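You operate a simulated robot arm through the tools that you are given. There is no shell and no other tool. Be economical: measure what you need, move in short steps, check, and stop when the job is done.

Carry out the task below with a simulated robot arm. There is one attempt and no reset: what you move stays moved.

## Task
Lock out the rig and vent its air.
Fine: stop button in, key off, main switch off, lock bar across, air valve to vent, in that order. The screen ends dark, the gauge at 0.

Only the result counts: the job must be done as asked and must still hold three seconds after the hand-in. Knocking over, shifting, dropping, spilling or breaking anything else fails it.

## Robot
A 6-joint arm with a two-finger parallel gripper, fixed in place. Base frame: the origin is at the foot of the arm, x ahead of it, y to its left, z up. Lengths are in mm, angles in degrees, forces in N, time in s.
With the tool pointing down near the work surface it reaches from about 180 to 640 mm from the base axis. Its first joint turns from -66.0 to 66.0 degrees. Payload 2.7 kg.
Tool frame: the origin (TCP) lies between the finger pads and is the grasp point; the fingertips stand 23 mm ahead of it; z points along the fingers, y is the line along which they close. Largest opening 94 mm; finger width 38, thickness 10; the body of the gripper, 54 by 96 mm, starts 39 mm behind the TCP.
Orientation is that of the tool frame in the base frame, as [roll, pitch, yaw] about the fixed x, y, z axes, in that order (R = Rz(yaw) Ry(pitch) Rx(roll)). With the fingers straight down and closing along the base's y, the tool's x points along the base's -x, its y along +y and its z along -z.

## Interface
- The arm moves only by the tool apply_moves. Its argument "deltas" is one flat list of numbers, 7 for each row, row after row: the shift along the base's x, y, z in cm, then the turn, a rotation vector about the base's x, y, z in degrees, then the opening, from 0 (shut) to 1 (fully open). In form: [dx, dy, dz, ax, ay, az, gripper, dx, dy, dz, ax, ay, az, gripper, ...]. A call has 1 to 10 rows; each row shifts and turns the commanded pose from where the row before left it. Each row takes 0.2 s and may step no farther than 50 mm and 8.6 degrees from the row before; otherwise, or with a gripper value out of range, the whole call is refused. Where a pose cannot be reached the arm comes as near as it can. A force on the tool above 40 N (or 10 N above the force at the start of the call, whichever is more), or a blocked arm, ends the call early, and 0.2 s more pass. Each finger travels about 45 mm/s and halts on what it meets, pressing with about 28 N; the grip force reading is that of the motor and also rises with nothing between the fingers. The clock runs only during rows and for 0.2 s after the last one: add rows that do not move to give the fingers time. It gives the time, the measured TCP pose, the force on the tool (base axes), the opening and the grip force at its end, in the units of the frame above (readings bear some noise), with the torque about the TCP (base axes, N m) and any sound that the robot's microphone picked up.
- Cameras (640 x 400 px; columns grow to the right, rows downward): "scene" is fixed at [104.4, -459.1, 1428.7]; the picture's right is [0.43, -0.90, 0.00], its down [-0.32, -0.15, -0.94] and it looks along [0.85, 0.40, -0.35] (base axes); focal length 324 px, centre (320, 200). "wrist" rides on the gripper at [86, 16, -75] in the tool frame; the picture's right is [-0.18, 0.98, 0.00], its down [-0.58, -0.11, -0.81] and it looks along [-0.79, -0.15, 0.59] (tool axes); focal length 243 px, centre (320, 200). There is no depth. A picture from a camera that has moved, and an enlarged one, comes with that camera's place and axes in the base frame and with its lens.
- camera(camera): a new picture of that camera. The clock stands still meanwhile.
- zoom(camera, box): a new picture of the part [left, top, right, bottom] of that camera's present view, enlarged. The clock stands still meanwhile.
- finish_job(): hands the job in; it is judged then, once.

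Go step by step. Nothing tells you positions but the pictures and the camera data: compare them with the known pose of the tool, close in by small moves and look again before you grip or let go. The budget is 120 turns and 64 pictures, counting those below and the enlarged ones. Unless the task says otherwise, let go and move clear before handing in, and close with one line.

The tools are called by a JSON object that holds its "fn" and its "kwargs". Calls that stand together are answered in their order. apply_moves: Moves the arm, as the interface text tells. Its arguments: {"type":"object","properties":{"deltas":{"type":"array","items":{"type":"number"}}},"required":["deltas"]} The other tools are called the same way: camera (camera) takes a picture; zoom (camera, box) takes an enlarged picture of a part of a camera's view; finish_job () hands the job in.

At the start:

```text
time: 0.0
tool_pos: [406.5, -113.6, 1182.7]
orientation: [-179.9, 0.3, -180.0]
wrist_force: [0.1, 0.3, 0.0]
wrist_torque: [0.02, 0.01, -0.01]
gripper_width: 94.3
finger_force: 0.1
```

scene: 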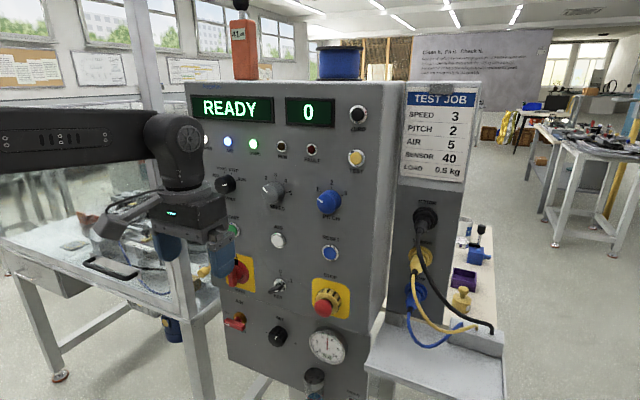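
wrist: 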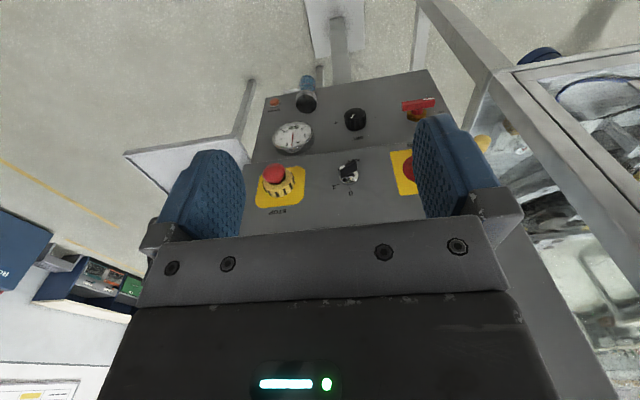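

I see a control panel facing the arm, with the stop button, key, main switch, lock bar and air valve on its lower half. I'll zoom in to read it.

{"fn": "zoom", "kwargs": {"camera": "scene", "box": [200, 240, 380, 400]}}

{"fn": "zoom", "kwargs": {"camera": "scene", "box": [180, 80, 400, 260]}}

{"fn": "zoom", "kwargs": {"camera": "wrist", "box": [230, 60, 450, 220]}}

```text
2.50 times, centred on (290, 320) of scene
camera zoom: at [104.4, -459.1, 1428.7], right [0.43, -0.9, 0.0], down [-0.32, -0.15, -0.94], along [0.85, 0.4, -0.35], focal length 811 px, centre (395, -100)
```

zoom: 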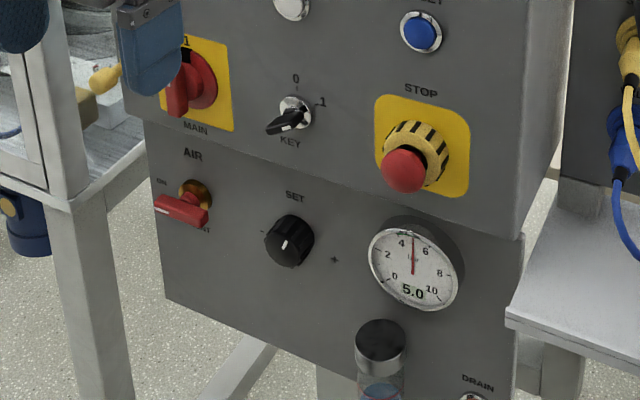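

```text
2.22 times, centred on (290, 170) of scene
camera zoom: at [104.4, -459.1, 1428.7], right [0.43, -0.9, 0.0], down [-0.32, -0.15, -0.94], along [0.85, 0.4, -0.35], focal length 721 px, centre (387, 267)
```

zoom: 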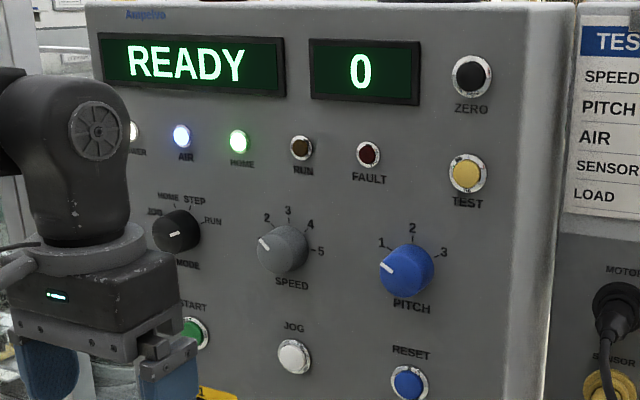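

```text
2.50 times, centred on (340, 140) of wrist
camera zoom: at [320.5, -96.2, 1256.6], right [0.18, 0.98, 0.0], down [0.58, -0.11, 0.81], along [0.79, -0.15, -0.59], focal length 606 px, centre (270, 350)
```

zoom: 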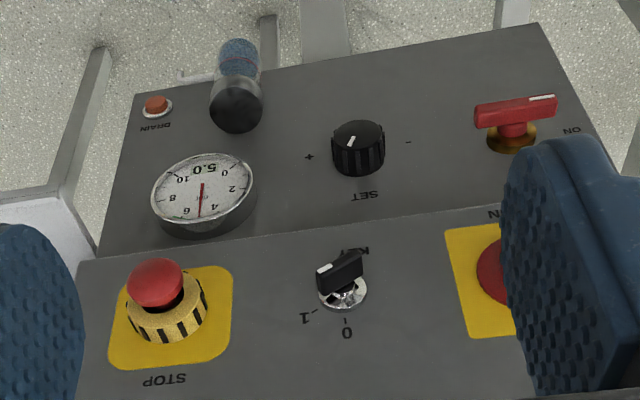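

The panel face is about x=647, vertical, facing the arm. Stop is near (606,-230,980), key near (638,-105,979), main near y=0, and air near (670,53,800). I'll shift left and back for a clear view of the main switch and air valve, and to find the lock bar.

{"fn": "apply_moves", "kwargs": {"deltas": [-2, 4, 0, 0, 0, 0, 1, -2, 4, 0, 0, 0, 0, 1, 0, 4, 0, 0, 0, 0, 1]}}

{"fn": "camera", "kwargs": {"camera": "wrist"}}

{"fn": "camera", "kwargs": {"camera": "scene"}}

```text
time: 0.8
tool_pos: [365.7, 7.9, 1181.5]
orientation: [-179.8, 0.2, -179.9]
wrist_force: [0.6, 0.3, 0.0]
wrist_torque: [-0.03, 0.02, 0.01]
gripper_width: 94.1
finger_force: 0.1
```

```text
58 pictures are left
camera wrist: at [280.0, 24.2, 1256.0], right [0.18, 0.98, 0.0], down [0.58, -0.11, 0.81], along [0.79, -0.15, -0.59], focal length 243 px, centre (320, 200)
```

wrist: 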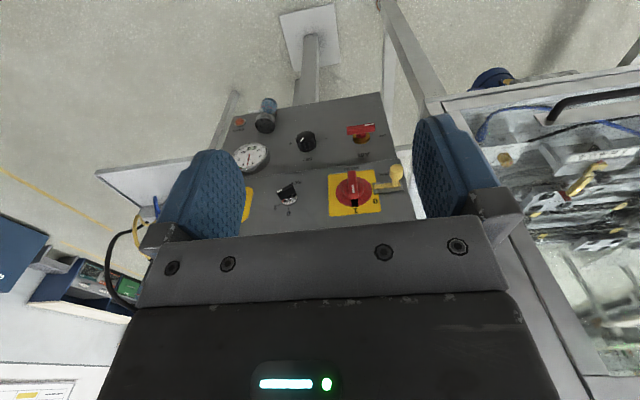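

```text
57 pictures are left
```

scene: 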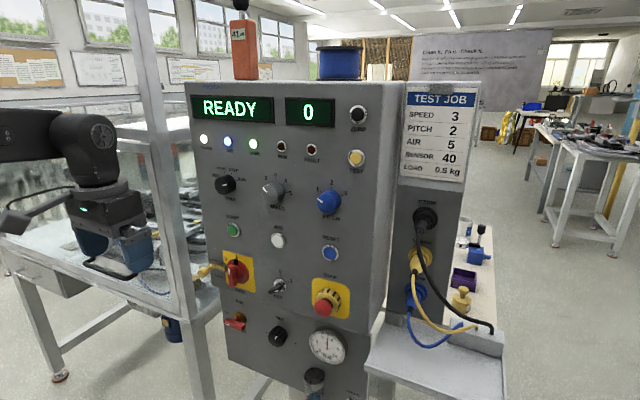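

{"fn": "zoom", "kwargs": {"camera": "wrist", "box": [320, 110, 420, 220]}}

{"fn": "zoom", "kwargs": {"camera": "scene", "box": [190, 235, 300, 345]}}

```text
3.64 times, centred on (370, 165) of wrist
camera zoom: at [280.0, 24.2, 1256.0], right [0.18, 0.98, 0.0], down [0.58, -0.11, 0.81], along [0.79, -0.15, -0.59], focal length 882 px, centre (138, 327)
```

zoom: 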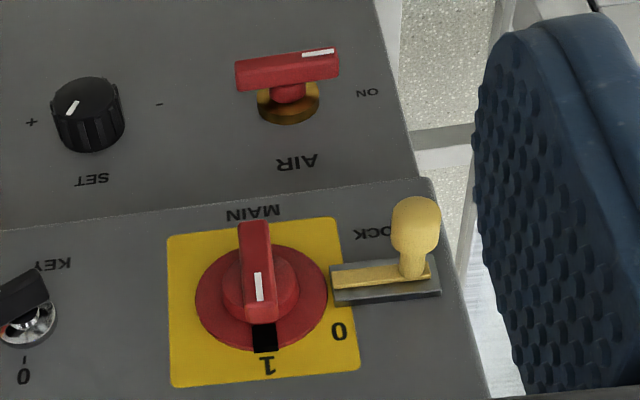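

```text
3.64 times, centred on (245, 290) of scene
camera zoom: at [104.4, -459.1, 1428.7], right [0.43, -0.9, 0.0], down [-0.32, -0.15, -0.94], along [0.85, 0.4, -0.35], focal length 1180 px, centre (593, -127)
```

zoom: 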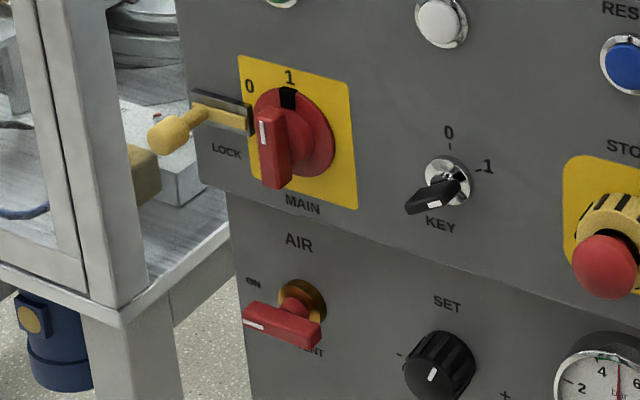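

The main handle points to 1 with 0 at its upper left. The lock bar sits at its left with a knob and slides right. The air lever points left to ON with VENT below it, and the key points to 1 with 0 above. First I'll bring the tool horizontal with fingers shut, in front of the stop button.

{"fn": "apply_moves", "kwargs": {"deltas": [0.8, -2.39, -2, 0, -8.5, 0, 0, 0.8, -2.39, -2, 0, -8.5, 0, 0, 0.8, -2.39, -2, 0, -8.5, 0, 0, 0.8, -2.39, -2, 0, -8.5, 0, 0, 0.8, -2.39, -2, 0, -8.5, 0, 0, 0.8, -2.39, -2, 0, -8.5, 0, 0, 0.8, -2.39, -2, 0, -8.5, 0, 0, 0.8, -2.39, -2, 0, -8.5, 0, 0, 0.8, -2.39, -2, 0, -8.5, 0, 0, 0.8, -2.39, -2, 0, -8.5, 0, 0]}}

{"fn": "apply_moves", "kwargs": {"deltas": [4, 0, 0, 0, -5, 0, 0, 0, 0, 0, 0, 0, 0, 0]}}

{"fn": "camera", "kwargs": {"camera": "wrist"}}

{"fn": "camera", "kwargs": {"camera": "scene"}}

```text
time: 3.0
tool_pos: [446.0, -232.2, 982.3]
orientation: [-178.7, 85.2, -178.9]
wrist_force: [-0.6, -0.3, -0.5]
wrist_torque: [0.01, -0.04, -0.01]
gripper_width: 0.1
finger_force: 28.2
```

```text
time: 3.6
tool_pos: [487.1, -231.1, 983.3]
orientation: [-15.1, 89.8, -15.1]
wrist_force: [-0.9, -0.6, -0.3]
wrist_torque: [0.02, -0.02, 0.0]
gripper_width: 0.2
finger_force: 27.8
```

```text
54 pictures are left
camera wrist: at [413.3, -215.4, 895.8], right [0.0, 0.98, 0.18], down [-0.81, -0.11, 0.58], along [0.59, -0.15, 0.8], focal length 243 px, centre (320, 200)
```

wrist: 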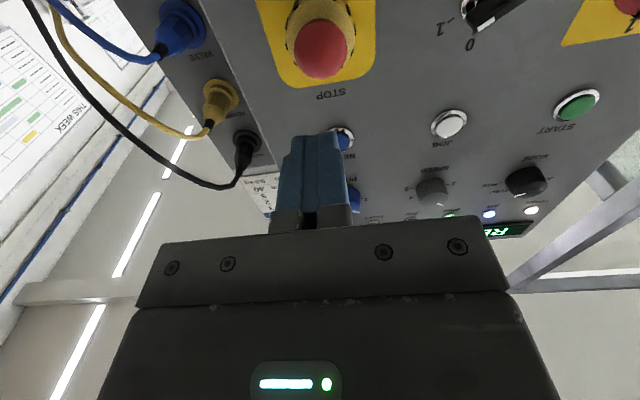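

```text
53 pictures are left
```

scene: 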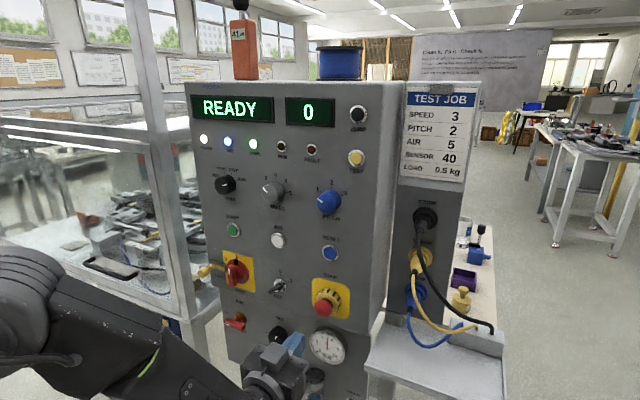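

The cap lies on the tool axis to within a few mm, so I'll advance and press.

{"fn": "apply_moves", "kwargs": {"deltas": [4, 0.1, -0.5, 0, 0, 0, 0, 3, 0, 0, 0, 0, 0, 0, 0.7, 0, 0, 0, 0, 0, 0, 0.7, 0, 0, 0, 0, 0, 0, 0.5, 0, 0, 0, 0, 0, 0, 0.5, 0, 0, 0, 0, 0, 0, 0.4, 0, 0, 0, 0, 0, 0]}}

{"fn": "camera", "kwargs": {"camera": "wrist"}}

{"fn": "camera", "kwargs": {"camera": "scene"}}

```text
time: 5.2
tool_pos: [582.7, -229.5, 978.3]
orientation: [-17.2, 89.8, -17.3]
wrist_force: [-19.4, 1.7, 4.8]
wrist_torque: [-0.02, -0.01, 0.07]
gripper_width: 0.0
finger_force: 27.8
heard: click
```

```text
52 pictures are left
camera wrist: at [509.9, -214.2, 890.9], right [0.0, 0.98, 0.18], down [-0.81, -0.11, 0.58], along [0.59, -0.15, 0.8], focal length 243 px, centre (320, 200)
```

wrist: 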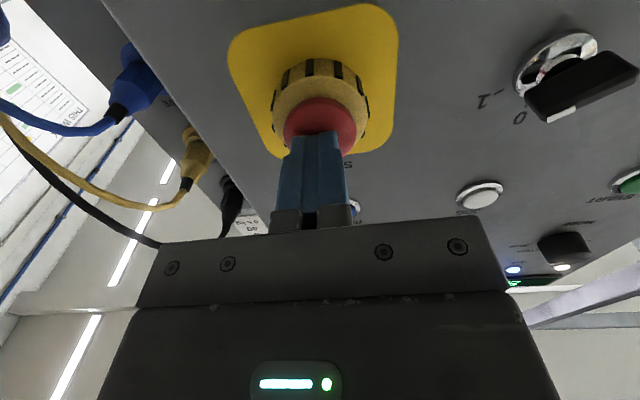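

```text
51 pictures are left
```

scene: 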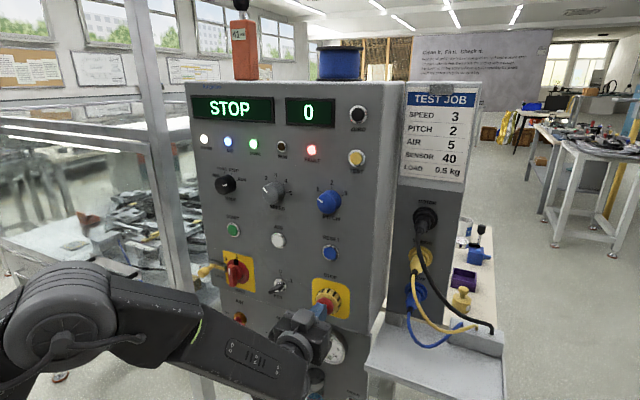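

Click heard and the screen shows STOP. I'll back off and go in front of the key for a closer look.

{"fn": "apply_moves", "kwargs": {"deltas": [-4, 0, 0, 0, 0, 0, 0, -4, 0, 0, 0, 0, 0, 0, 0, 4.2, 0, 0, 0, 0, 0.6, 0, 4.2, 0, 0, 0, 0, 0.6, 0, 4.2, 0, 0, 0, 0, 0.6, 0, 0, 0, 0, 0, 0, 0.6]}}

{"fn": "camera", "kwargs": {"camera": "wrist"}}

{"fn": "zoom", "kwargs": {"camera": "scene", "box": [190, 240, 360, 350]}}

```text
time: 6.6
tool_pos: [504.4, -103.8, 977.1]
orientation: [-26.3, 89.8, -26.4]
wrist_force: [-0.3, 0.4, -0.2]
wrist_torque: [-0.03, -0.02, 0.05]
gripper_width: 56.3
finger_force: 0.1
```

```text
50 pictures are left
camera wrist: at [431.0, -86.7, 890.6], right [0.0, 0.98, 0.18], down [-0.81, -0.11, 0.58], along [0.59, -0.15, 0.79], focal length 243 px, centre (320, 200)
```

wrist: 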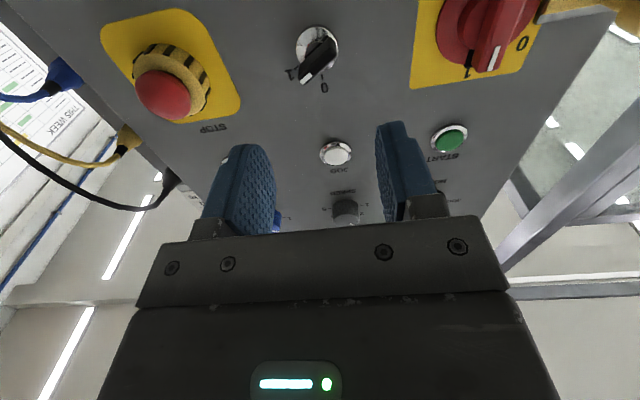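

```text
3.64 times, centred on (275, 295) of scene
camera zoom: at [104.5, -459.1, 1428.7], right [0.43, -0.9, 0.0], down [-0.32, -0.15, -0.94], along [0.85, 0.4, -0.35], focal length 1180 px, centre (484, -146)
```

zoom: 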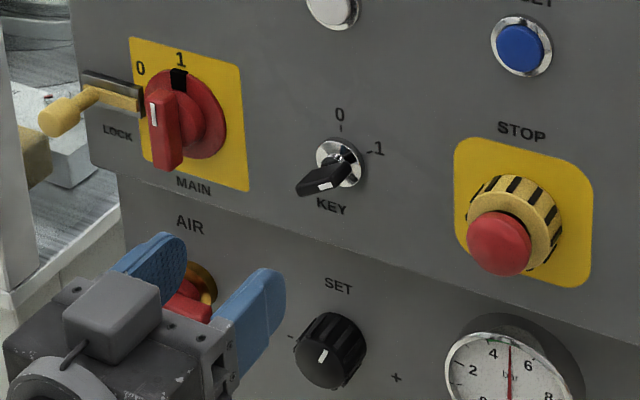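

{"fn": "zoom", "kwargs": {"camera": "wrist", "box": [270, 10, 390, 110]}}

{"fn": "zoom", "kwargs": {"camera": "scene", "box": [180, 80, 380, 205]}}

```text
4.00 times, centred on (330, 60) of wrist
camera zoom: at [431.0, -86.7, 890.6], right [0.0, 0.98, 0.18], down [-0.81, -0.11, 0.58], along [0.59, -0.15, 0.79], focal length 970 px, centre (280, 760)
```

zoom: 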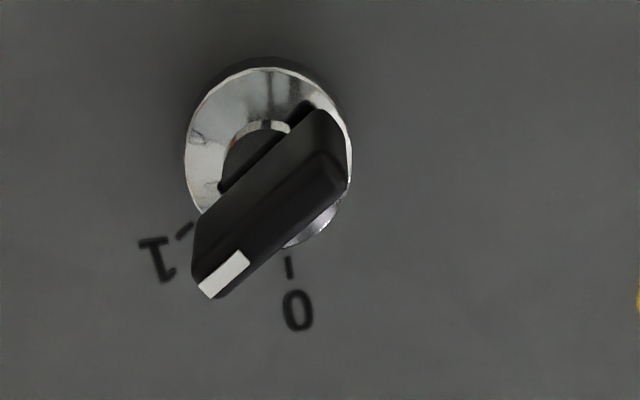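

```text
3.20 times, centred on (280, 142) of scene
camera zoom: at [104.5, -459.1, 1428.7], right [0.43, -0.9, 0.0], down [-0.32, -0.15, -0.94], along [0.85, 0.4, -0.35], focal length 1038 px, centre (448, 384)
```

zoom: 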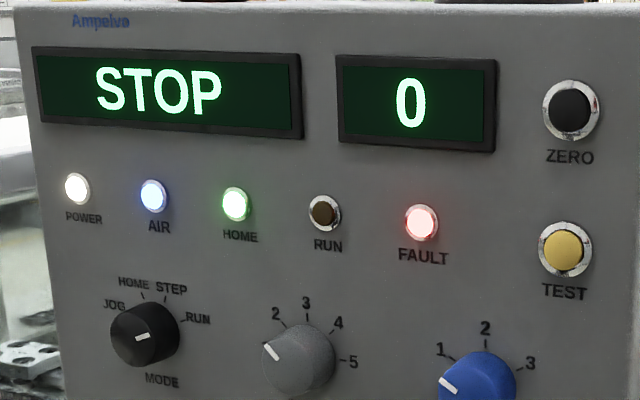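

The stop is latched. The key bow sits on the tool axis with its front at x≈619, and it is about 56° off the 0 tick. I'll roll +56° to straddle it, then advance.

{"fn": "apply_moves", "kwargs": {"deltas": [0, 0, 0, 8, 0, 0, 0.5, 0, 0, 0, 8, 0, 0, 0.5, 0, 0, 0, 8, 0, 0, 0.5, 0, 0, 0, 8, 0, 0, 0.5, 1, 0, 0, 8, 0, 0, 0.5, 2, 0, 0, 8, 0, 0, 0.5, 2, 0, 0, 8, 0, 0, 0.5, 0, 0, 0, 0, 0, 0, 0.5]}}

{"fn": "camera", "kwargs": {"camera": "wrist"}}

{"fn": "zoom", "kwargs": {"camera": "scene", "box": [190, 240, 360, 350]}}

```text
time: 8.4
tool_pos: [554.1, -105.5, 977.6]
orientation: [90.0, 34.1, 89.8]
wrist_force: [0.8, -0.8, -0.1]
wrist_torque: [-0.01, 0.0, -0.02]
gripper_width: 46.7
finger_force: 0.1
```

```text
46 pictures are left
camera wrist: at [481.2, -23.3, 942.2], right [0.0, 0.4, 0.92], down [-0.81, -0.54, 0.23], along [0.59, -0.74, 0.32], focal length 243 px, centre (320, 200)
```

wrist: 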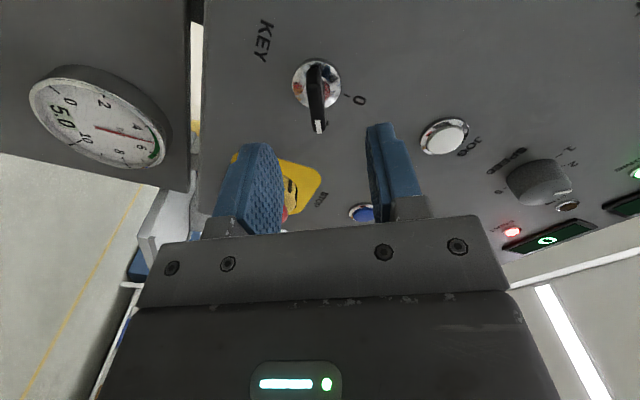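

```text
3.64 times, centred on (275, 295) of scene
camera zoom: at [104.4, -459.1, 1428.7], right [0.43, -0.9, 0.0], down [-0.32, -0.15, -0.94], along [0.85, 0.4, -0.35], focal length 1180 px, centre (484, -146)
```

zoom: 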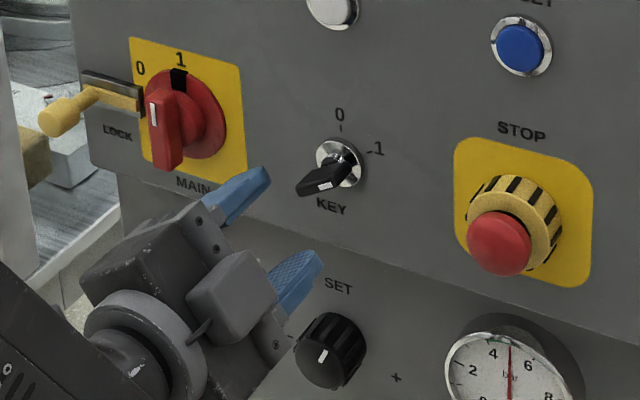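

The bow lines up between the fingers. I'll advance 5.4 cm and close.

{"fn": "apply_moves", "kwargs": {"deltas": [2, 0, 0, 0, 0, 0, 0.5, 2, 0, 0, 0, 0, 0, 0.5, 1.4, 0, 0, 0, 0, 0, 0.5, 0, 0, 0, 0, 0, 0, 0.0, 0, 0, 0, 0, 0, 0, 0.0, 0, 0, 0, 0, 0, 0, 0.0]}}

{"fn": "camera", "kwargs": {"camera": "wrist"}}

```text
time: 9.8
tool_pos: [608.4, -105.7, 975.5]
orientation: [90.4, 34.0, 89.9]
wrist_force: [6.0, -8.8, -12.0]
wrist_torque: [0.0, -0.49, 0.14]
gripper_width: 9.0
finger_force: 38.1
```

```text
44 pictures are left
camera wrist: at [534.9, -24.5, 941.0], right [0.01, 0.4, 0.92], down [-0.81, -0.54, 0.24], along [0.59, -0.74, 0.32], focal length 243 px, centre (320, 200)
```

wrist: 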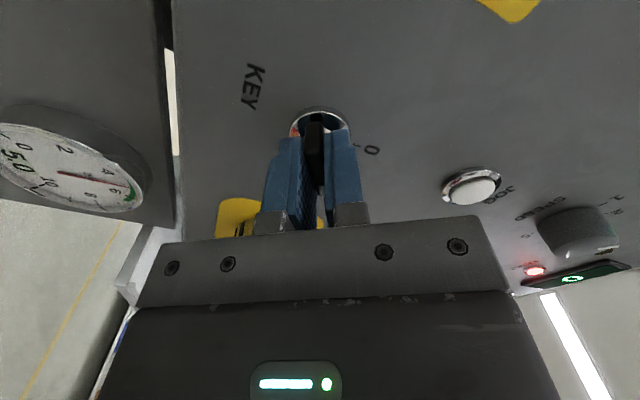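

The key is gripped (9 mm). I'll ease the side load slightly and turn −56°.

{"fn": "apply_moves", "kwargs": {"deltas": [0, -0.1, -0.2, -8, 0, 0, 0, 0, 0, 0, -8, 0, 0, 0, 0, 0, 0, -8, 0, 0, 0, 0, 0, 0, -8, 0, 0, 0, 0, 0, 0, -8, 0, 0, 0, 0, 0, 0, -8, 0, 0, 0, 0, 0, 0, -8, 0, 0, 0, 0, 0, 0, 0, 0, 0, 0]}}

{"fn": "camera", "kwargs": {"camera": "wrist"}}

{"fn": "zoom", "kwargs": {"camera": "scene", "box": [180, 80, 360, 300]}}

```text
time: 11.6
tool_pos: [609.1, -105.7, 975.0]
orientation: [-35.3, 89.7, -35.2]
wrist_force: [-7.8, 1.6, 7.8]
wrist_torque: [0.16, 1.3, 0.06]
gripper_width: 8.9
finger_force: 44.8
```

```text
43 pictures are left
camera wrist: at [535.0, -89.1, 889.0], right [0.0, 0.98, 0.18], down [-0.81, -0.11, 0.58], along [0.59, -0.15, 0.8], focal length 243 px, centre (320, 200)
```

wrist: 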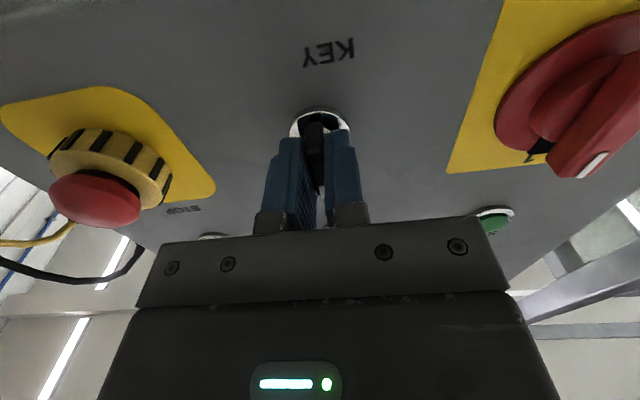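

```text
1.82 times, centred on (270, 190) of scene
camera zoom: at [104.1, -459.0, 1428.7], right [0.43, -0.9, 0.0], down [-0.32, -0.15, -0.94], along [0.85, 0.4, -0.35], focal length 590 px, centre (411, 218)
```

zoom: 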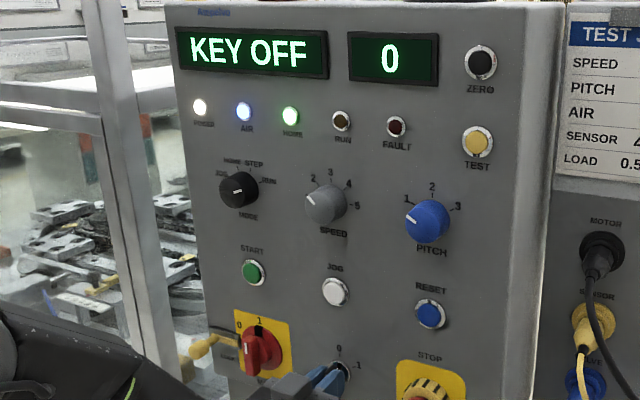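

The screen shows KEY OFF. I'll release, back off and move in front of the main switch.

{"fn": "apply_moves", "kwargs": {"deltas": [0, 0, 0, 0, 0, 0, 0.4, 0, 0, 0, 0, 0, 0, 0.4, 0, 0, 0, 0, 0, 0, 0.4, -4, 0, 0, 0, 0, 0, 0.4, -4, 0, 0, 0, 0, 0, 0.4, -2, 0, 0, 0, 0, 0, 0.4, 0, 4.2, 0, 0, 0, 0, 0.6, 0, 4.2, 0, 0, 0, 0, 0.6, 0, 4.1, 0, 0, 0, 0, 0.6, 0, 0, 0, 0, 0, 0, 0.6]}}

{"fn": "camera", "kwargs": {"camera": "wrist"}}

{"fn": "zoom", "kwargs": {"camera": "scene", "box": [170, 220, 340, 330]}}

```text
time: 13.8
tool_pos: [522.4, -34.6, 1004.2]
orientation: [95.3, 88.7, 96.5]
wrist_force: [-0.5, -0.9, -0.9]
wrist_torque: [0.0, 0.01, -0.04]
gripper_width: 56.5
finger_force: 0.1
out of reach, approached as far as the arm can: row 7, 8, 9
```

```text
41 pictures are left
camera wrist: at [447.9, -17.7, 918.4], right [-0.02, 0.98, 0.21], down [-0.8, -0.14, 0.58], along [0.6, -0.15, 0.79], focal length 243 px, centre (320, 200)
```

wrist: 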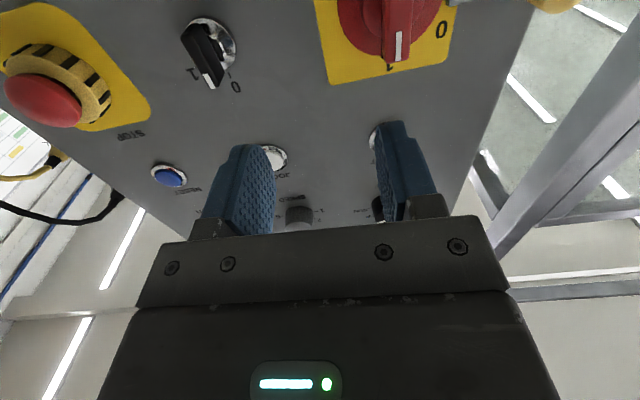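

```text
3.64 times, centred on (255, 275) of scene
camera zoom: at [104.4, -459.1, 1428.7], right [0.43, -0.9, 0.0], down [-0.32, -0.15, -0.94], along [0.85, 0.4, -0.35], focal length 1180 px, centre (556, -73)
```

zoom: 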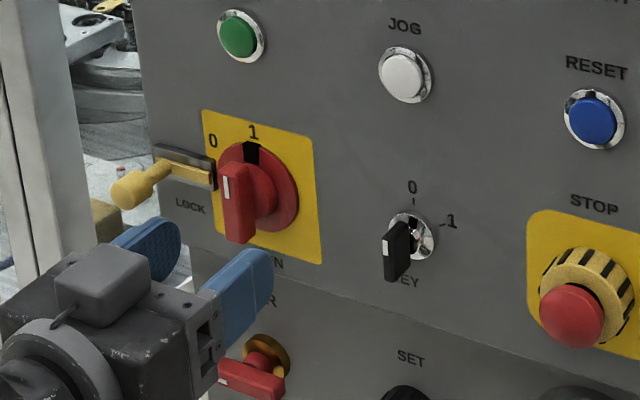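

The key is at 0. The arm reached a too-near limit there, so I'll push outward a little and see where it goes.

{"fn": "apply_moves", "kwargs": {"deltas": [2, 0, 0, 0, 0, 0, 0.6, 0, 0, 0, 0, 0, 0, 0.6]}}

```text
time: 14.4
tool_pos: [542.1, -46.5, 1008.9]
orientation: [83.6, 89.5, 83.9]
wrist_force: [0.0, -0.6, 0.4]
wrist_torque: [-0.01, 0.03, -0.01]
gripper_width: 56.5
finger_force: 0.1
out of reach, approached as far as the arm can: row 1
```

{"fn": "camera", "kwargs": {"camera": "scene"}}

```text
39 pictures are left
```

scene: 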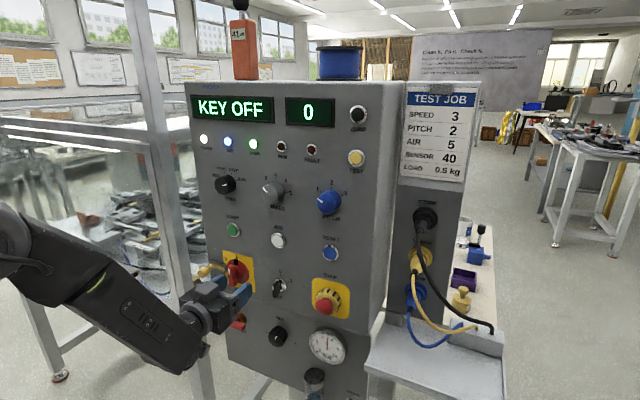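

Crossing to y≥0 with this wrist posture seems blocked by a joint limit. I'll swing the tool back to pointing down, move to y=0, then pitch up in-plane so the wrist takes the other branch.

{"fn": "apply_moves", "kwargs": {"deltas": [-1, -2.5, 1.5, 0, 8.5, 0, 0.6, -1, -2.5, 1.5, 0, 8.5, 0, 0.6, -1, -2.5, 1.5, 0, 8.5, 0, 0.6, -1, 0, 1.5, 0, 8.5, 0, 0.6, -1, 0, 1.5, 0, 8.5, 0, 0.6, -1, 0, 1.5, 0, 8.5, 0, 0.6, -1, 0, 1.5, 0, 8.5, 0, 0.6, -1, 0, 1.5, 0, 8.5, 0, 0.6, -1, 0, 1.5, 0, 8.5, 0, 0.6, -1, 0, 1.5, 0, 8.5, 0, 0.6]}}

```text
time: 16.6
tool_pos: [442.8, -121.6, 1158.2]
orientation: [-179.8, 5.0, -180.0]
wrist_force: [-0.3, 0.2, 0.0]
wrist_torque: [-0.01, -0.07, 0.04]
gripper_width: 56.8
finger_force: 0.1
```

{"fn": "apply_moves", "kwargs": {"deltas": [-1, 4.1, 0, 0, 5, 0, 0.6, -1, 4.1, 0, 0, 0, 0, 0.6, -1, 3.96, 0, 0, 0, 0, 0.6, 0, 0, 0, 0, 0, 0, 0.6]}}

```text
time: 17.6
tool_pos: [413.5, 1.2, 1157.2]
orientation: [-179.9, 0.2, 180.0]
wrist_force: [-0.5, 0.6, 0.1]
wrist_torque: [0.01, -0.01, 0.0]
gripper_width: 56.2
finger_force: 0.0
```

{"fn": "apply_moves", "kwargs": {"deltas": [1.2, 0, -1.2, 0, -8.5, 0, 0.6, 1.2, 0, -1.2, 0, -8.5, 0, 0.6, 1.2, 0, -1.2, 0, -8.5, 0, 0.6, 1.2, 0, -1.2, 0, -8.5, 0, 0.6, 1.2, 0, -1.2, 0, -8.5, 0, 0.6, 1.2, 0, -1.2, 0, -8.5, 0, 0.6, 1.2, 0, -1.2, 0, -8.5, 0, 0.6]}}

```text
time: 19.2
tool_pos: [498.5, 6.2, 1112.3]
orientation: [-176.9, 50.9, 179.2]
wrist_force: [-0.4, 0.5, 1.1]
wrist_torque: [-0.04, 0.01, 0.02]
gripper_width: 56.4
finger_force: 0.0
out of reach, approached as far as the arm can: row 6, 7
```

In-plane, the wrist only pitches to about 39° below horizontal. That suits the main handle, whose slab is vertical, so a pitched-down approach grips it fine. I'll move toward it tilted about 45° down.

{"fn": "apply_moves", "kwargs": {"deltas": [0, -0.2, -1, 0, 6, 0, 0.6, 1, 0.5, -3, 0, 0, 0, 0.6, 1.5, 0.5, -3, 0, 0, 0, 0.6, 1.5, 0.5, -2, 0, 0, 0, 0.6, 0, 0, 0, 0, 0, 0, 0.6]}}

{"fn": "camera", "kwargs": {"camera": "wrist"}}

{"fn": "camera", "kwargs": {"camera": "scene"}}

```text
time: 20.4
tool_pos: [543.9, 16.8, 1031.0]
orientation: [-175.5, 48.4, 179.8]
wrist_force: [-0.3, -0.2, 0.1]
wrist_torque: [-0.01, -0.03, 0.01]
gripper_width: 56.4
finger_force: 0.1
out of reach, approached as far as the arm can: row 1
```

```text
38 pictures are left
camera wrist: at [431.3, 39.5, 1014.9], right [0.18, 0.98, 0.09], down [-0.22, -0.04, 0.97], along [0.96, -0.2, 0.21], focal length 243 px, centre (320, 200)
```

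wrist: 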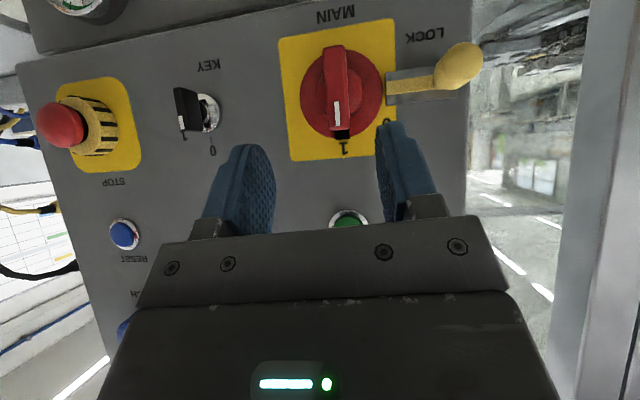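

```text
37 pictures are left
```

scene: 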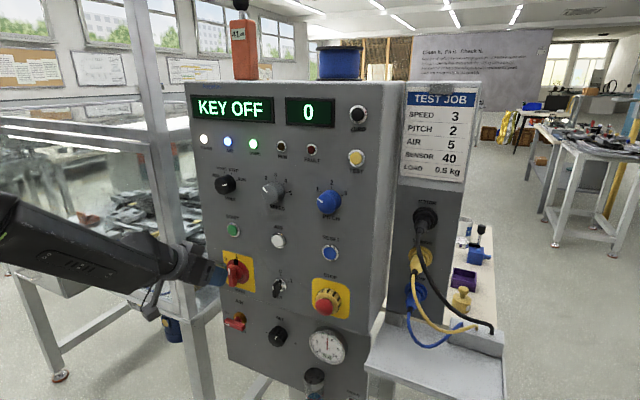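

{"fn": "zoom", "kwargs": {"camera": "wrist", "box": [270, 0, 490, 170]}}

```text
2.35 times, centred on (380, 85) of wrist
camera zoom: at [431.3, 39.5, 1014.9], right [0.18, 0.98, 0.09], down [-0.22, -0.04, 0.97], along [0.96, -0.2, 0.21], focal length 571 px, centre (179, 471)
```

zoom: 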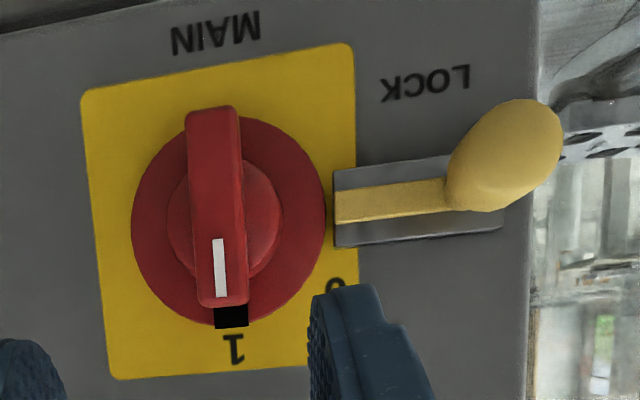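

The axis of the main switch is near (y=20.5, z=977) and the handle front is at x≈617. The lock bar is at z≈977 with its knob near (604,95,977). The notch by the pointer suggests a 90° CCW turn. I'll level the tool and approach with a narrower opening.

{"fn": "apply_moves", "kwargs": {"deltas": [0.5, 0.2, -0.5, 3, 3, 3.3, 0.4, 1, 0.1, -1, 0, 0, 0, 0.4, 1, 0, -1, 0, 0, 0, 0.4, 0, 0, 0, 0, 0, 0, 0.4]}}

{"fn": "camera", "kwargs": {"camera": "wrist"}}

```text
time: 21.4
tool_pos: [560.3, 44.1, 996.8]
orientation: [-179.8, 45.4, 179.8]
wrist_force: [0.9, 0.1, 0.4]
wrist_torque: [0.0, 0.02, -0.03]
gripper_width: 37.4
finger_force: 0.1
out of reach, approached as far as the arm can: row 1, 2
```

```text
35 pictures are left
camera wrist: at [447.9, 60.9, 988.0], right [0.13, 0.98, 0.13], down [-0.17, -0.11, 0.98], along [0.98, -0.15, 0.15], focal length 243 px, centre (320, 200)
```

wrist: 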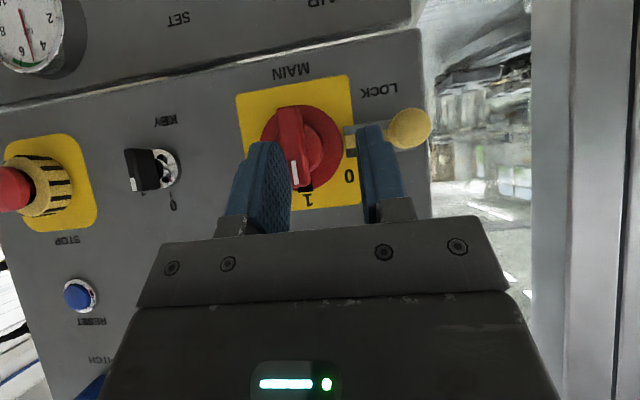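

It slid to y=44 near the wrist limit. I'll tilt more steeply and bring y back to 20.

{"fn": "apply_moves", "kwargs": {"deltas": [-1, 0, 0.5, 0, 8, 0, 0.4, 0, -1.2, 0, 0, 4, 0, 0.4, 0, -1.2, 0, 0, 0, 0, 0.4, 0, 0, 0, 0, 0, 0, 0.4]}}

{"fn": "camera", "kwargs": {"camera": "wrist"}}

```text
time: 22.4
tool_pos: [578.2, 38.0, 1019.2]
orientation: [-179.9, 47.5, 179.7]
wrist_force: [1.2, 1.1, -0.4]
wrist_torque: [-0.02, 0.0, 0.01]
gripper_width: 37.7
finger_force: 0.2
out of reach, approached as far as the arm can: row 1, 2
```

```text
34 pictures are left
camera wrist: at [465.1, 55.9, 1005.6], right [0.13, 0.98, 0.13], down [-0.2, -0.1, 0.97], along [0.97, -0.16, 0.18], focal length 243 px, centre (320, 200)
```

wrist: 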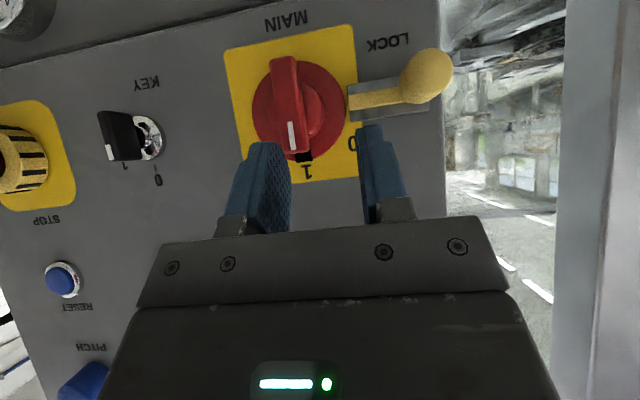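

The wrist evidently can't bend purely upward: its forearm roll has a limit. A tool yawed about 18° left, in the earlier flipped posture, should be reachable at the main switch. I'd then turn about the tool's own axis. I'll retreat, point down, and return to that posture via y=-130.

{"fn": "apply_moves", "kwargs": {"deltas": [-2.5, 0, 2.5, 0, 0, 0, 0.4, -2.5, -2, 2.5, 0, 8.4, 0, 0.4, -2.5, -3, 2.5, 0, 8.4, 0, 0.4, -2, -3, 2.5, 0, 8.4, 0, 0.4, -2, -3, 2, 0, 8.4, 0, 0.4, -1, -3, 2, 0, 8.4, 0, 0.4, 0, -3, 0, 0, 0, 0, 0.4, 0, 0, 0, 0, 0, 0, 0.4]}}

```text
time: 24.2
tool_pos: [467.7, -139.5, 1155.4]
orientation: [-175.3, 9.8, 178.7]
wrist_force: [-0.2, 0.5, 0.3]
wrist_torque: [0.0, -0.02, -0.01]
gripper_width: 37.5
finger_force: 0.1
out of reach, approached as far as the arm can: row 2, 3
```

{"fn": "apply_moves", "kwargs": {"deltas": [0.3, -1.5, -1.7, 0, -8, 0, 0.4, 0.3, -1.5, -1.7, 0, -8, 0, 0.4, 0.3, -1.5, -1.7, 0, -8, 0, 0.4, 0.3, -0.5, -1.7, 0, -8, 0, 0.4, 0.3, 0, -1.7, 0, -8, 0, 0.4, 0.3, 0, -1.7, 0, -8, 0, 0.4, 0.3, 0, -1.7, 0, -8, 0, 0.4, 0.3, 0, -1.7, 0, -8, 0, 0.4, 0.3, 0, -1.7, 0, -8, 0, 0.4, 0.3, 0, -1.7, 0, -8, 0, 0.4]}}

{"fn": "camera", "kwargs": {"camera": "wrist"}}

```text
time: 26.4
tool_pos: [494.9, -184.2, 987.9]
orientation: [162.4, 85.4, 158.8]
wrist_force: [-0.5, 0.3, 0.2]
wrist_torque: [-0.02, 0.0, -0.01]
gripper_width: 37.7
finger_force: 0.0
out of reach, approached as far as the arm can: row 7
```

```text
33 pictures are left
camera wrist: at [415.7, -160.6, 908.7], right [0.08, 0.98, 0.21], down [-0.77, -0.08, 0.64], along [0.64, -0.21, 0.74], focal length 243 px, centre (320, 200)
```

wrist: 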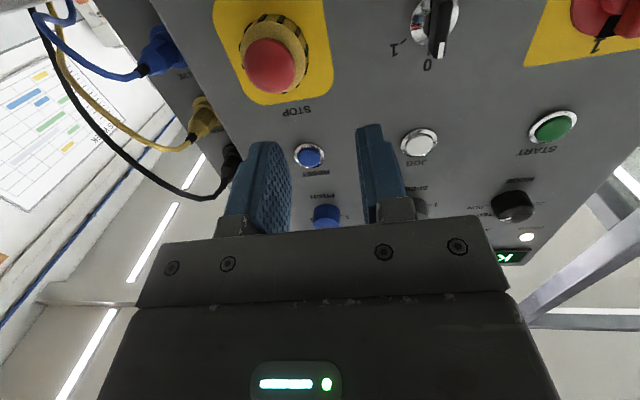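

I'll now yaw 18° left, level out, and slide across to in front of the main switch.

{"fn": "apply_moves", "kwargs": {"deltas": [1, 3, -0.2, -0.5, -1.5, 7.2, 0.4, 1, 3, -0.2, -0.5, -1.5, 7.2, 0.4, 1, 3, -0.2, -0.4, -1.4, 7.2, 0.4, 1, 3.5, -0.2, 0, 0, 0, 0.4, 1, 3.5, -0.2, 0, 0, 0, 0.4, 0, 3.9, 0, 0, 0, 0, 0.4, 0, 0, 0, 0, 0, 0, 0.4]}}

{"fn": "camera", "kwargs": {"camera": "wrist"}}

{"fn": "zoom", "kwargs": {"camera": "scene", "box": [150, 220, 320, 330]}}

```text
time: 28.0
tool_pos: [545.3, 17.0, 980.3]
orientation: [-117.6, 89.4, -99.5]
wrist_force: [-0.6, 0.8, 0.2]
wrist_torque: [0.01, 0.0, -0.02]
gripper_width: 37.6
finger_force: 0.0
```

```text
32 pictures are left
camera wrist: at [470.1, 7.9, 893.5], right [-0.31, 0.94, 0.17], down [-0.73, -0.35, 0.59], along [0.61, 0.05, 0.79], focal length 243 px, centre (320, 200)
```

wrist: 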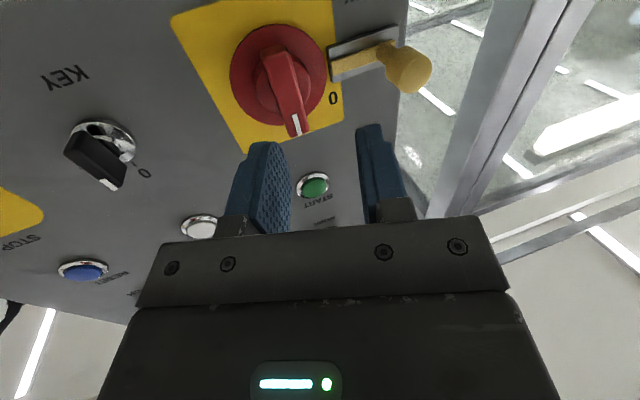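

```text
3.64 times, centred on (235, 275) of scene
camera zoom: at [104.5, -459.1, 1428.7], right [0.43, -0.9, 0.0], down [-0.32, -0.15, -0.94], along [0.85, 0.4, -0.35], focal length 1180 px, centre (629, -73)
```

zoom: 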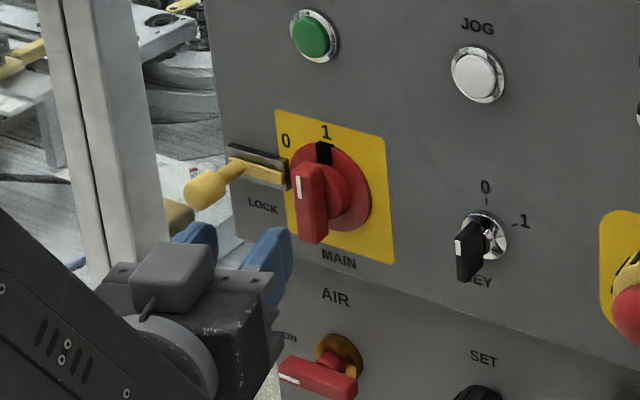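

Reachable. I'll approach with a gap of about 28 mm, first to x≈580, then look.

{"fn": "apply_moves", "kwargs": {"deltas": [1.5, -0.1, -0.2, 0, 0, 0, 0.3, 2, 0, 0, 0, 0, 0, 0.3, 0, 0, 0, 0, 0, 0, 0.3]}}

{"fn": "zoom", "kwargs": {"camera": "wrist", "box": [200, 0, 440, 240]}}

{"fn": "zoom", "kwargs": {"camera": "scene", "box": [180, 235, 290, 325]}}

```text
time: 28.8
tool_pos: [581.8, 15.2, 978.2]
orientation: [-118.1, 89.4, -100.0]
wrist_force: [-0.1, -0.4, 0.3]
wrist_torque: [0.03, 0.0, 0.0]
gripper_width: 28.3
finger_force: 0.1
```

```text
1.67 times, centred on (320, 120) of wrist
camera zoom: at [505.7, 6.3, 892.0], right [-0.31, 0.94, 0.18], down [-0.73, -0.35, 0.59], along [0.61, 0.05, 0.79], focal length 404 px, centre (320, 333)
```

zoom: 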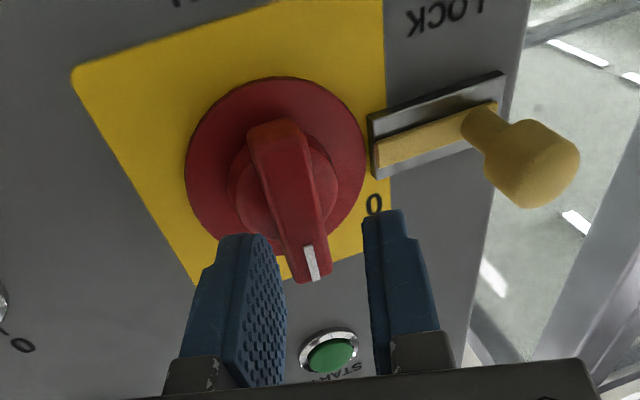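

```text
4.44 times, centred on (235, 280) of scene
camera zoom: at [104.4, -459.1, 1428.7], right [0.43, -0.9, 0.0], down [-0.32, -0.15, -0.94], along [0.85, 0.4, -0.35], focal length 1442 px, centre (698, -156)
```

zoom: 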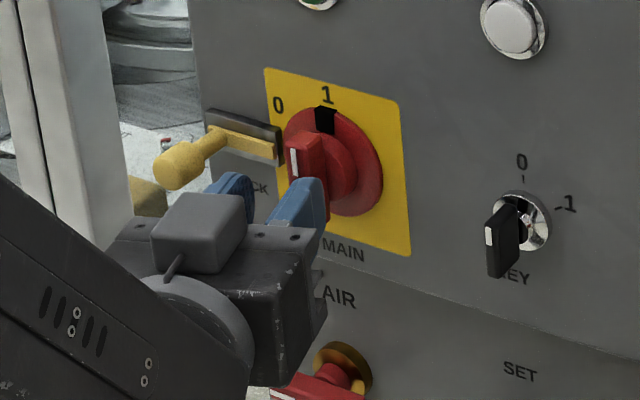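

The handle enters the gap centrally. I'll advance 1.8 cm.

{"fn": "apply_moves", "kwargs": {"deltas": [1, 0, 0, 0, 0, 0, 0.3, 0.8, 0, 0, 0, 0, 0, 0.3, 0, 0, 0, 0, 0, 0, 0.3]}}

{"fn": "zoom", "kwargs": {"camera": "wrist", "box": [200, 0, 440, 240]}}

```text
time: 29.6
tool_pos: [599.1, 14.9, 978.6]
orientation: [-117.9, 89.4, -99.7]
wrist_force: [0.5, 0.2, -0.5]
wrist_torque: [-0.03, 0.02, -0.01]
gripper_width: 28.1
finger_force: 0.0
```

```text
1.67 times, centred on (320, 120) of wrist
camera zoom: at [523.2, 6.1, 891.6], right [-0.31, 0.94, 0.17], down [-0.73, -0.35, 0.59], along [0.61, 0.05, 0.79], focal length 404 px, centre (320, 333)
```

zoom: 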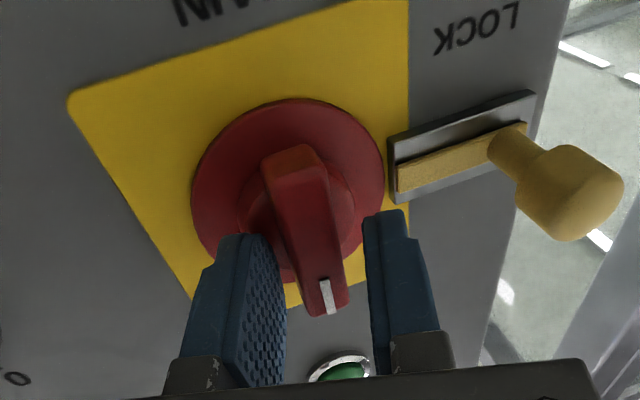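

{"fn": "apply_moves", "kwargs": {"deltas": [0.4, 0, 0, 0, 0, 0, 0.3, 0.3, 0, 0, 0, 0, 0, 0.3, 0, 0, 0, 0, 0, 0, 0.3]}}

{"fn": "zoom", "kwargs": {"camera": "scene", "box": [180, 235, 290, 325]}}

```text
time: 30.1
tool_pos: [600.9, 13.0, 978.2]
orientation: [-109.6, 89.4, -91.2]
wrist_force: [-24.0, -3.5, 7.9]
wrist_torque: [-0.1, -0.15, -0.41]
gripper_width: 26.1
finger_force: 0.1
stopped in row 2: the force on the tool passed its limit at 49 N (the readings are from after the stop); the commanded pose is now the measured one
```

```text
4.44 times, centred on (235, 280) of scene
camera zoom: at [103.6, -459.2, 1428.7], right [0.43, -0.9, 0.0], down [-0.32, -0.15, -0.94], along [0.85, 0.4, -0.35], focal length 1442 px, centre (698, -156)
```

zoom: 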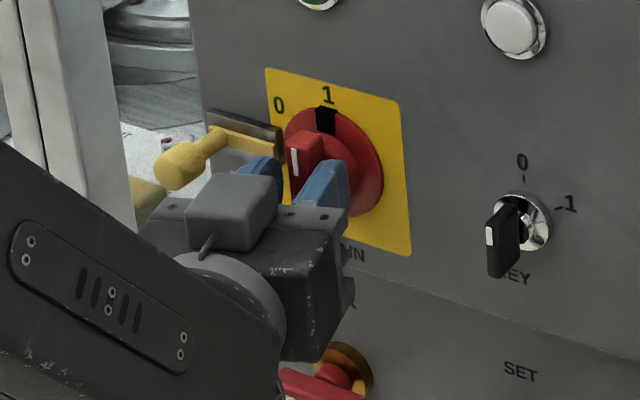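

The right fingertip touched the disc. I'll back off 2 mm and close onto the handle.

{"fn": "apply_moves", "kwargs": {"deltas": [-0.2, 0.15, 0, 0, 0, 0, 0.3, 0, 0, 0, 0, 0, 0, 0.1, 0, 0, 0, 0, 0, 0, 0.1, 0, 0, 0, 0, 0, 0, 0.1]}}

{"fn": "zoom", "kwargs": {"camera": "wrist", "box": [200, 0, 440, 240]}}

```text
time: 31.1
tool_pos: [600.9, 13.7, 976.9]
orientation: [-120.2, 89.6, -102.3]
wrist_force: [10.5, -12.9, 1.2]
wrist_torque: [-0.04, 0.36, -0.67]
gripper_width: 18.3
finger_force: 45.2
```

```text
1.67 times, centred on (320, 120) of wrist
camera zoom: at [525.1, 5.4, 891.2], right [-0.3, 0.94, 0.18], down [-0.73, -0.35, 0.59], along [0.61, 0.05, 0.79], focal length 404 px, centre (320, 333)
```

zoom: 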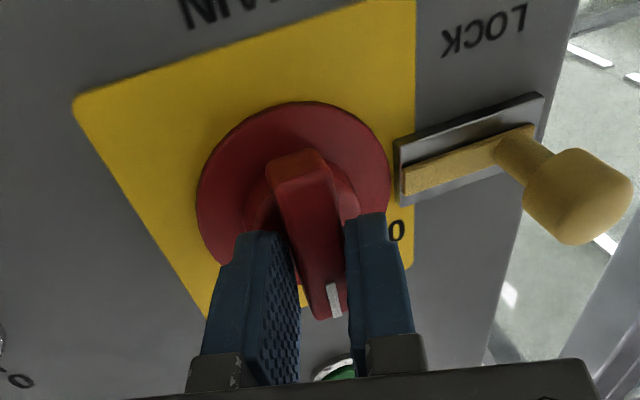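

The handle is gripped (18 mm). I'll turn CCW about the tool axis in stages.

{"fn": "apply_moves", "kwargs": {"deltas": [0, -0.1, 0, -7.6, -2.5, 0, 0.1, 0, 0, 0, -7.6, -2.5, 0, 0.1, 0, 0, 0, -7.6, -2.5, 0, 0.1, 0, 0, 0, -7.6, -2.5, 0, 0.1, 0, 0, 0, -7.6, -2.5, 0, 0.1]}}

{"fn": "zoom", "kwargs": {"camera": "scene", "box": [180, 80, 340, 330]}}

{"fn": "zoom", "kwargs": {"camera": "wrist", "box": [200, 0, 440, 240]}}

```text
time: 31.7
tool_pos: [599.9, 14.1, 977.0]
orientation: [-95.7, 78.4, -75.9]
wrist_force: [-24.5, -1.9, 9.1]
wrist_torque: [0.08, 0.15, -0.7]
gripper_width: 18.3
finger_force: 44.6
out of reach, approached as far as the arm can: row 2
stopped in row 2: the force on the tool passed its limit at 68 N (the readings are from after the stop); the commanded pose is now the measured one
```

```text
1.60 times, centred on (260, 205) of scene
camera zoom: at [103.6, -459.2, 1428.7], right [0.43, -0.9, 0.0], down [-0.32, -0.15, -0.94], along [0.85, 0.4, -0.35], focal length 519 px, centre (416, 192)
```

zoom: 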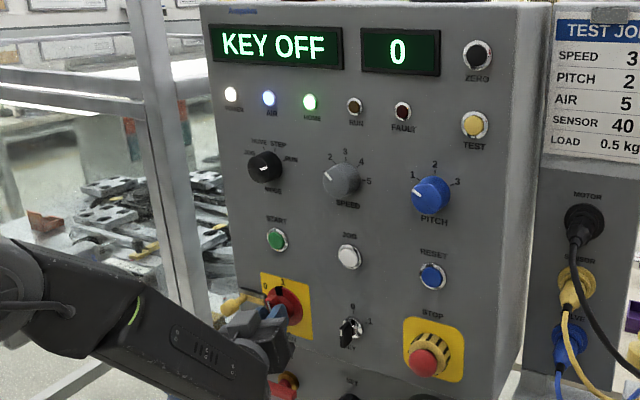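

```text
1.67 times, centred on (320, 120) of wrist
camera zoom: at [528.9, -13.7, 891.0], right [-0.34, 0.94, -0.02], down [-0.75, -0.26, 0.61], along [0.57, 0.22, 0.79], focal length 404 px, centre (320, 333)
```

zoom: 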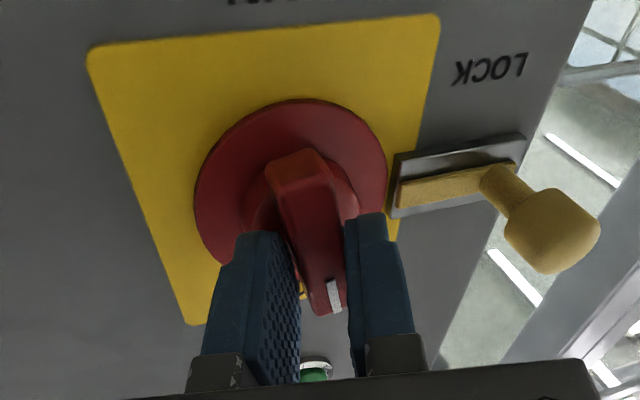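

The roll joint hits its limit after about 11°. The gripper is symmetric, so I'll release, back off, roll +180° and grip again with room to turn.

{"fn": "apply_moves", "kwargs": {"deltas": [0, 0, 0, 0, 0, 0, 0.35, 0, 0, 0, 0, 0, 0, 0.35, -2, 0, 0, 0, 0, 0, 0.35, -2, 0, 0, 8.0, 2.6, 0, 0.35, -1.5, 0, 0, 8.0, 2.6, 0, 0.35, 0, 0, 0, 8.0, 2.6, 0, 0.35, 0, 0, 0, 8.0, 2.6, 0, 0.35, 0, 0, 0, 8.0, 2.6, 0, 0.35, 0, 0, 0, 8.0, 2.6, 0, 0.35, 0, 0, 0, 8.0, 2.6, 0, 0.35]}}

{"fn": "apply_moves", "kwargs": {"deltas": [0, 0, 0, 8.0, 2.6, 0, 0.35, 0, 0, 0, 8.0, 2.6, 0, 0.35, 0, 0, 0, 8.0, 2.6, 0, 0.35, 0, 0, 0, 8.0, 2.6, 0, 0.35, 0, 0, 0, 8.0, 2.6, 0, 0.35, 0, 0, 0, 8.0, 2.6, 0, 0.35, 0, 0, 0, 8.0, 2.6, 0, 0.35, 0, 0, 0, 8.0, 2.6, 0, 0.35, 0, 0, 0, 8.0, 2.6, 0, 0.35, 0, 0, 0, 8.0, 2.6, 0, 0.35]}}

{"fn": "apply_moves", "kwargs": {"deltas": [0, 0, 0, 8.0, 2.6, 0, 0.35, 0, 0, 0, 8.0, 2.6, 0, 0.35, 0, 0, 0, 8.0, 2.6, 0, 0.35, 0, 0, 0, 8.0, 2.6, 0, 0.35, 0, 0, 0, 8.0, 2.6, 0, 0.35, 0, 0, 0, 0, 0, 0, 0.35]}}

{"fn": "camera", "kwargs": {"camera": "wrist"}}

{"fn": "zoom", "kwargs": {"camera": "scene", "box": [180, 225, 310, 325]}}

```text
time: 33.9
tool_pos: [547.9, 11.8, 978.9]
orientation: [88.9, 42.8, 109.2]
wrist_force: [0.7, 0.8, 0.1]
wrist_torque: [0.02, -0.01, 0.0]
gripper_width: 32.7
finger_force: 0.1
out of reach, approached as far as the arm can: row 3
```

```text
time: 36.1
tool_pos: [548.5, 12.2, 978.9]
orientation: [87.5, -41.5, 109.2]
wrist_force: [-0.7, 0.2, 0.5]
wrist_torque: [-0.02, -0.02, 0.0]
gripper_width: 32.9
finger_force: 0.0
```

```text
time: 37.5
tool_pos: [547.3, 10.9, 978.0]
orientation: [80.3, -83.4, 116.0]
wrist_force: [0.6, 0.1, 0.2]
wrist_torque: [0.0, 0.02, 0.01]
gripper_width: 32.8
finger_force: 0.1
```

```text
23 pictures are left
camera wrist: at [477.1, -15.9, 1064.7], right [0.28, -0.96, -0.07], down [-0.77, -0.18, -0.61], along [0.57, 0.23, -0.79], focal length 243 px, centre (320, 200)
```

wrist: 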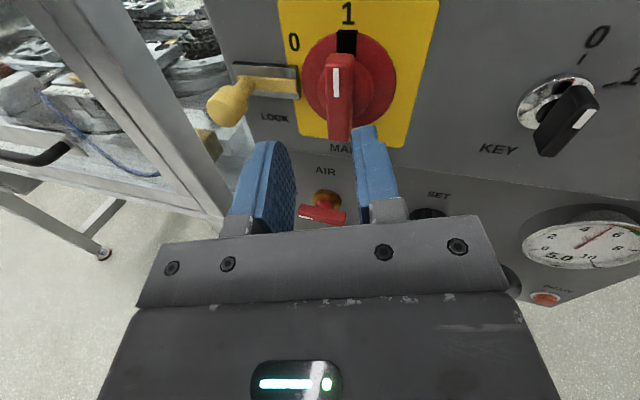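

```text
4.00 times, centred on (245, 275) of scene
camera zoom: at [104.4, -459.1, 1428.7], right [0.43, -0.9, 0.0], down [-0.32, -0.15, -0.94], along [0.85, 0.4, -0.35], focal length 1298 px, centre (620, -100)
```

zoom: 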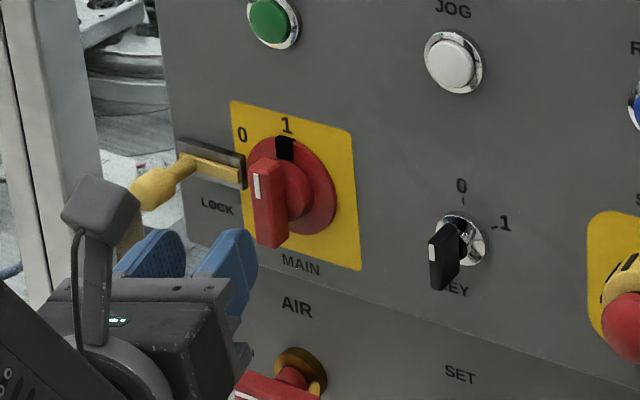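

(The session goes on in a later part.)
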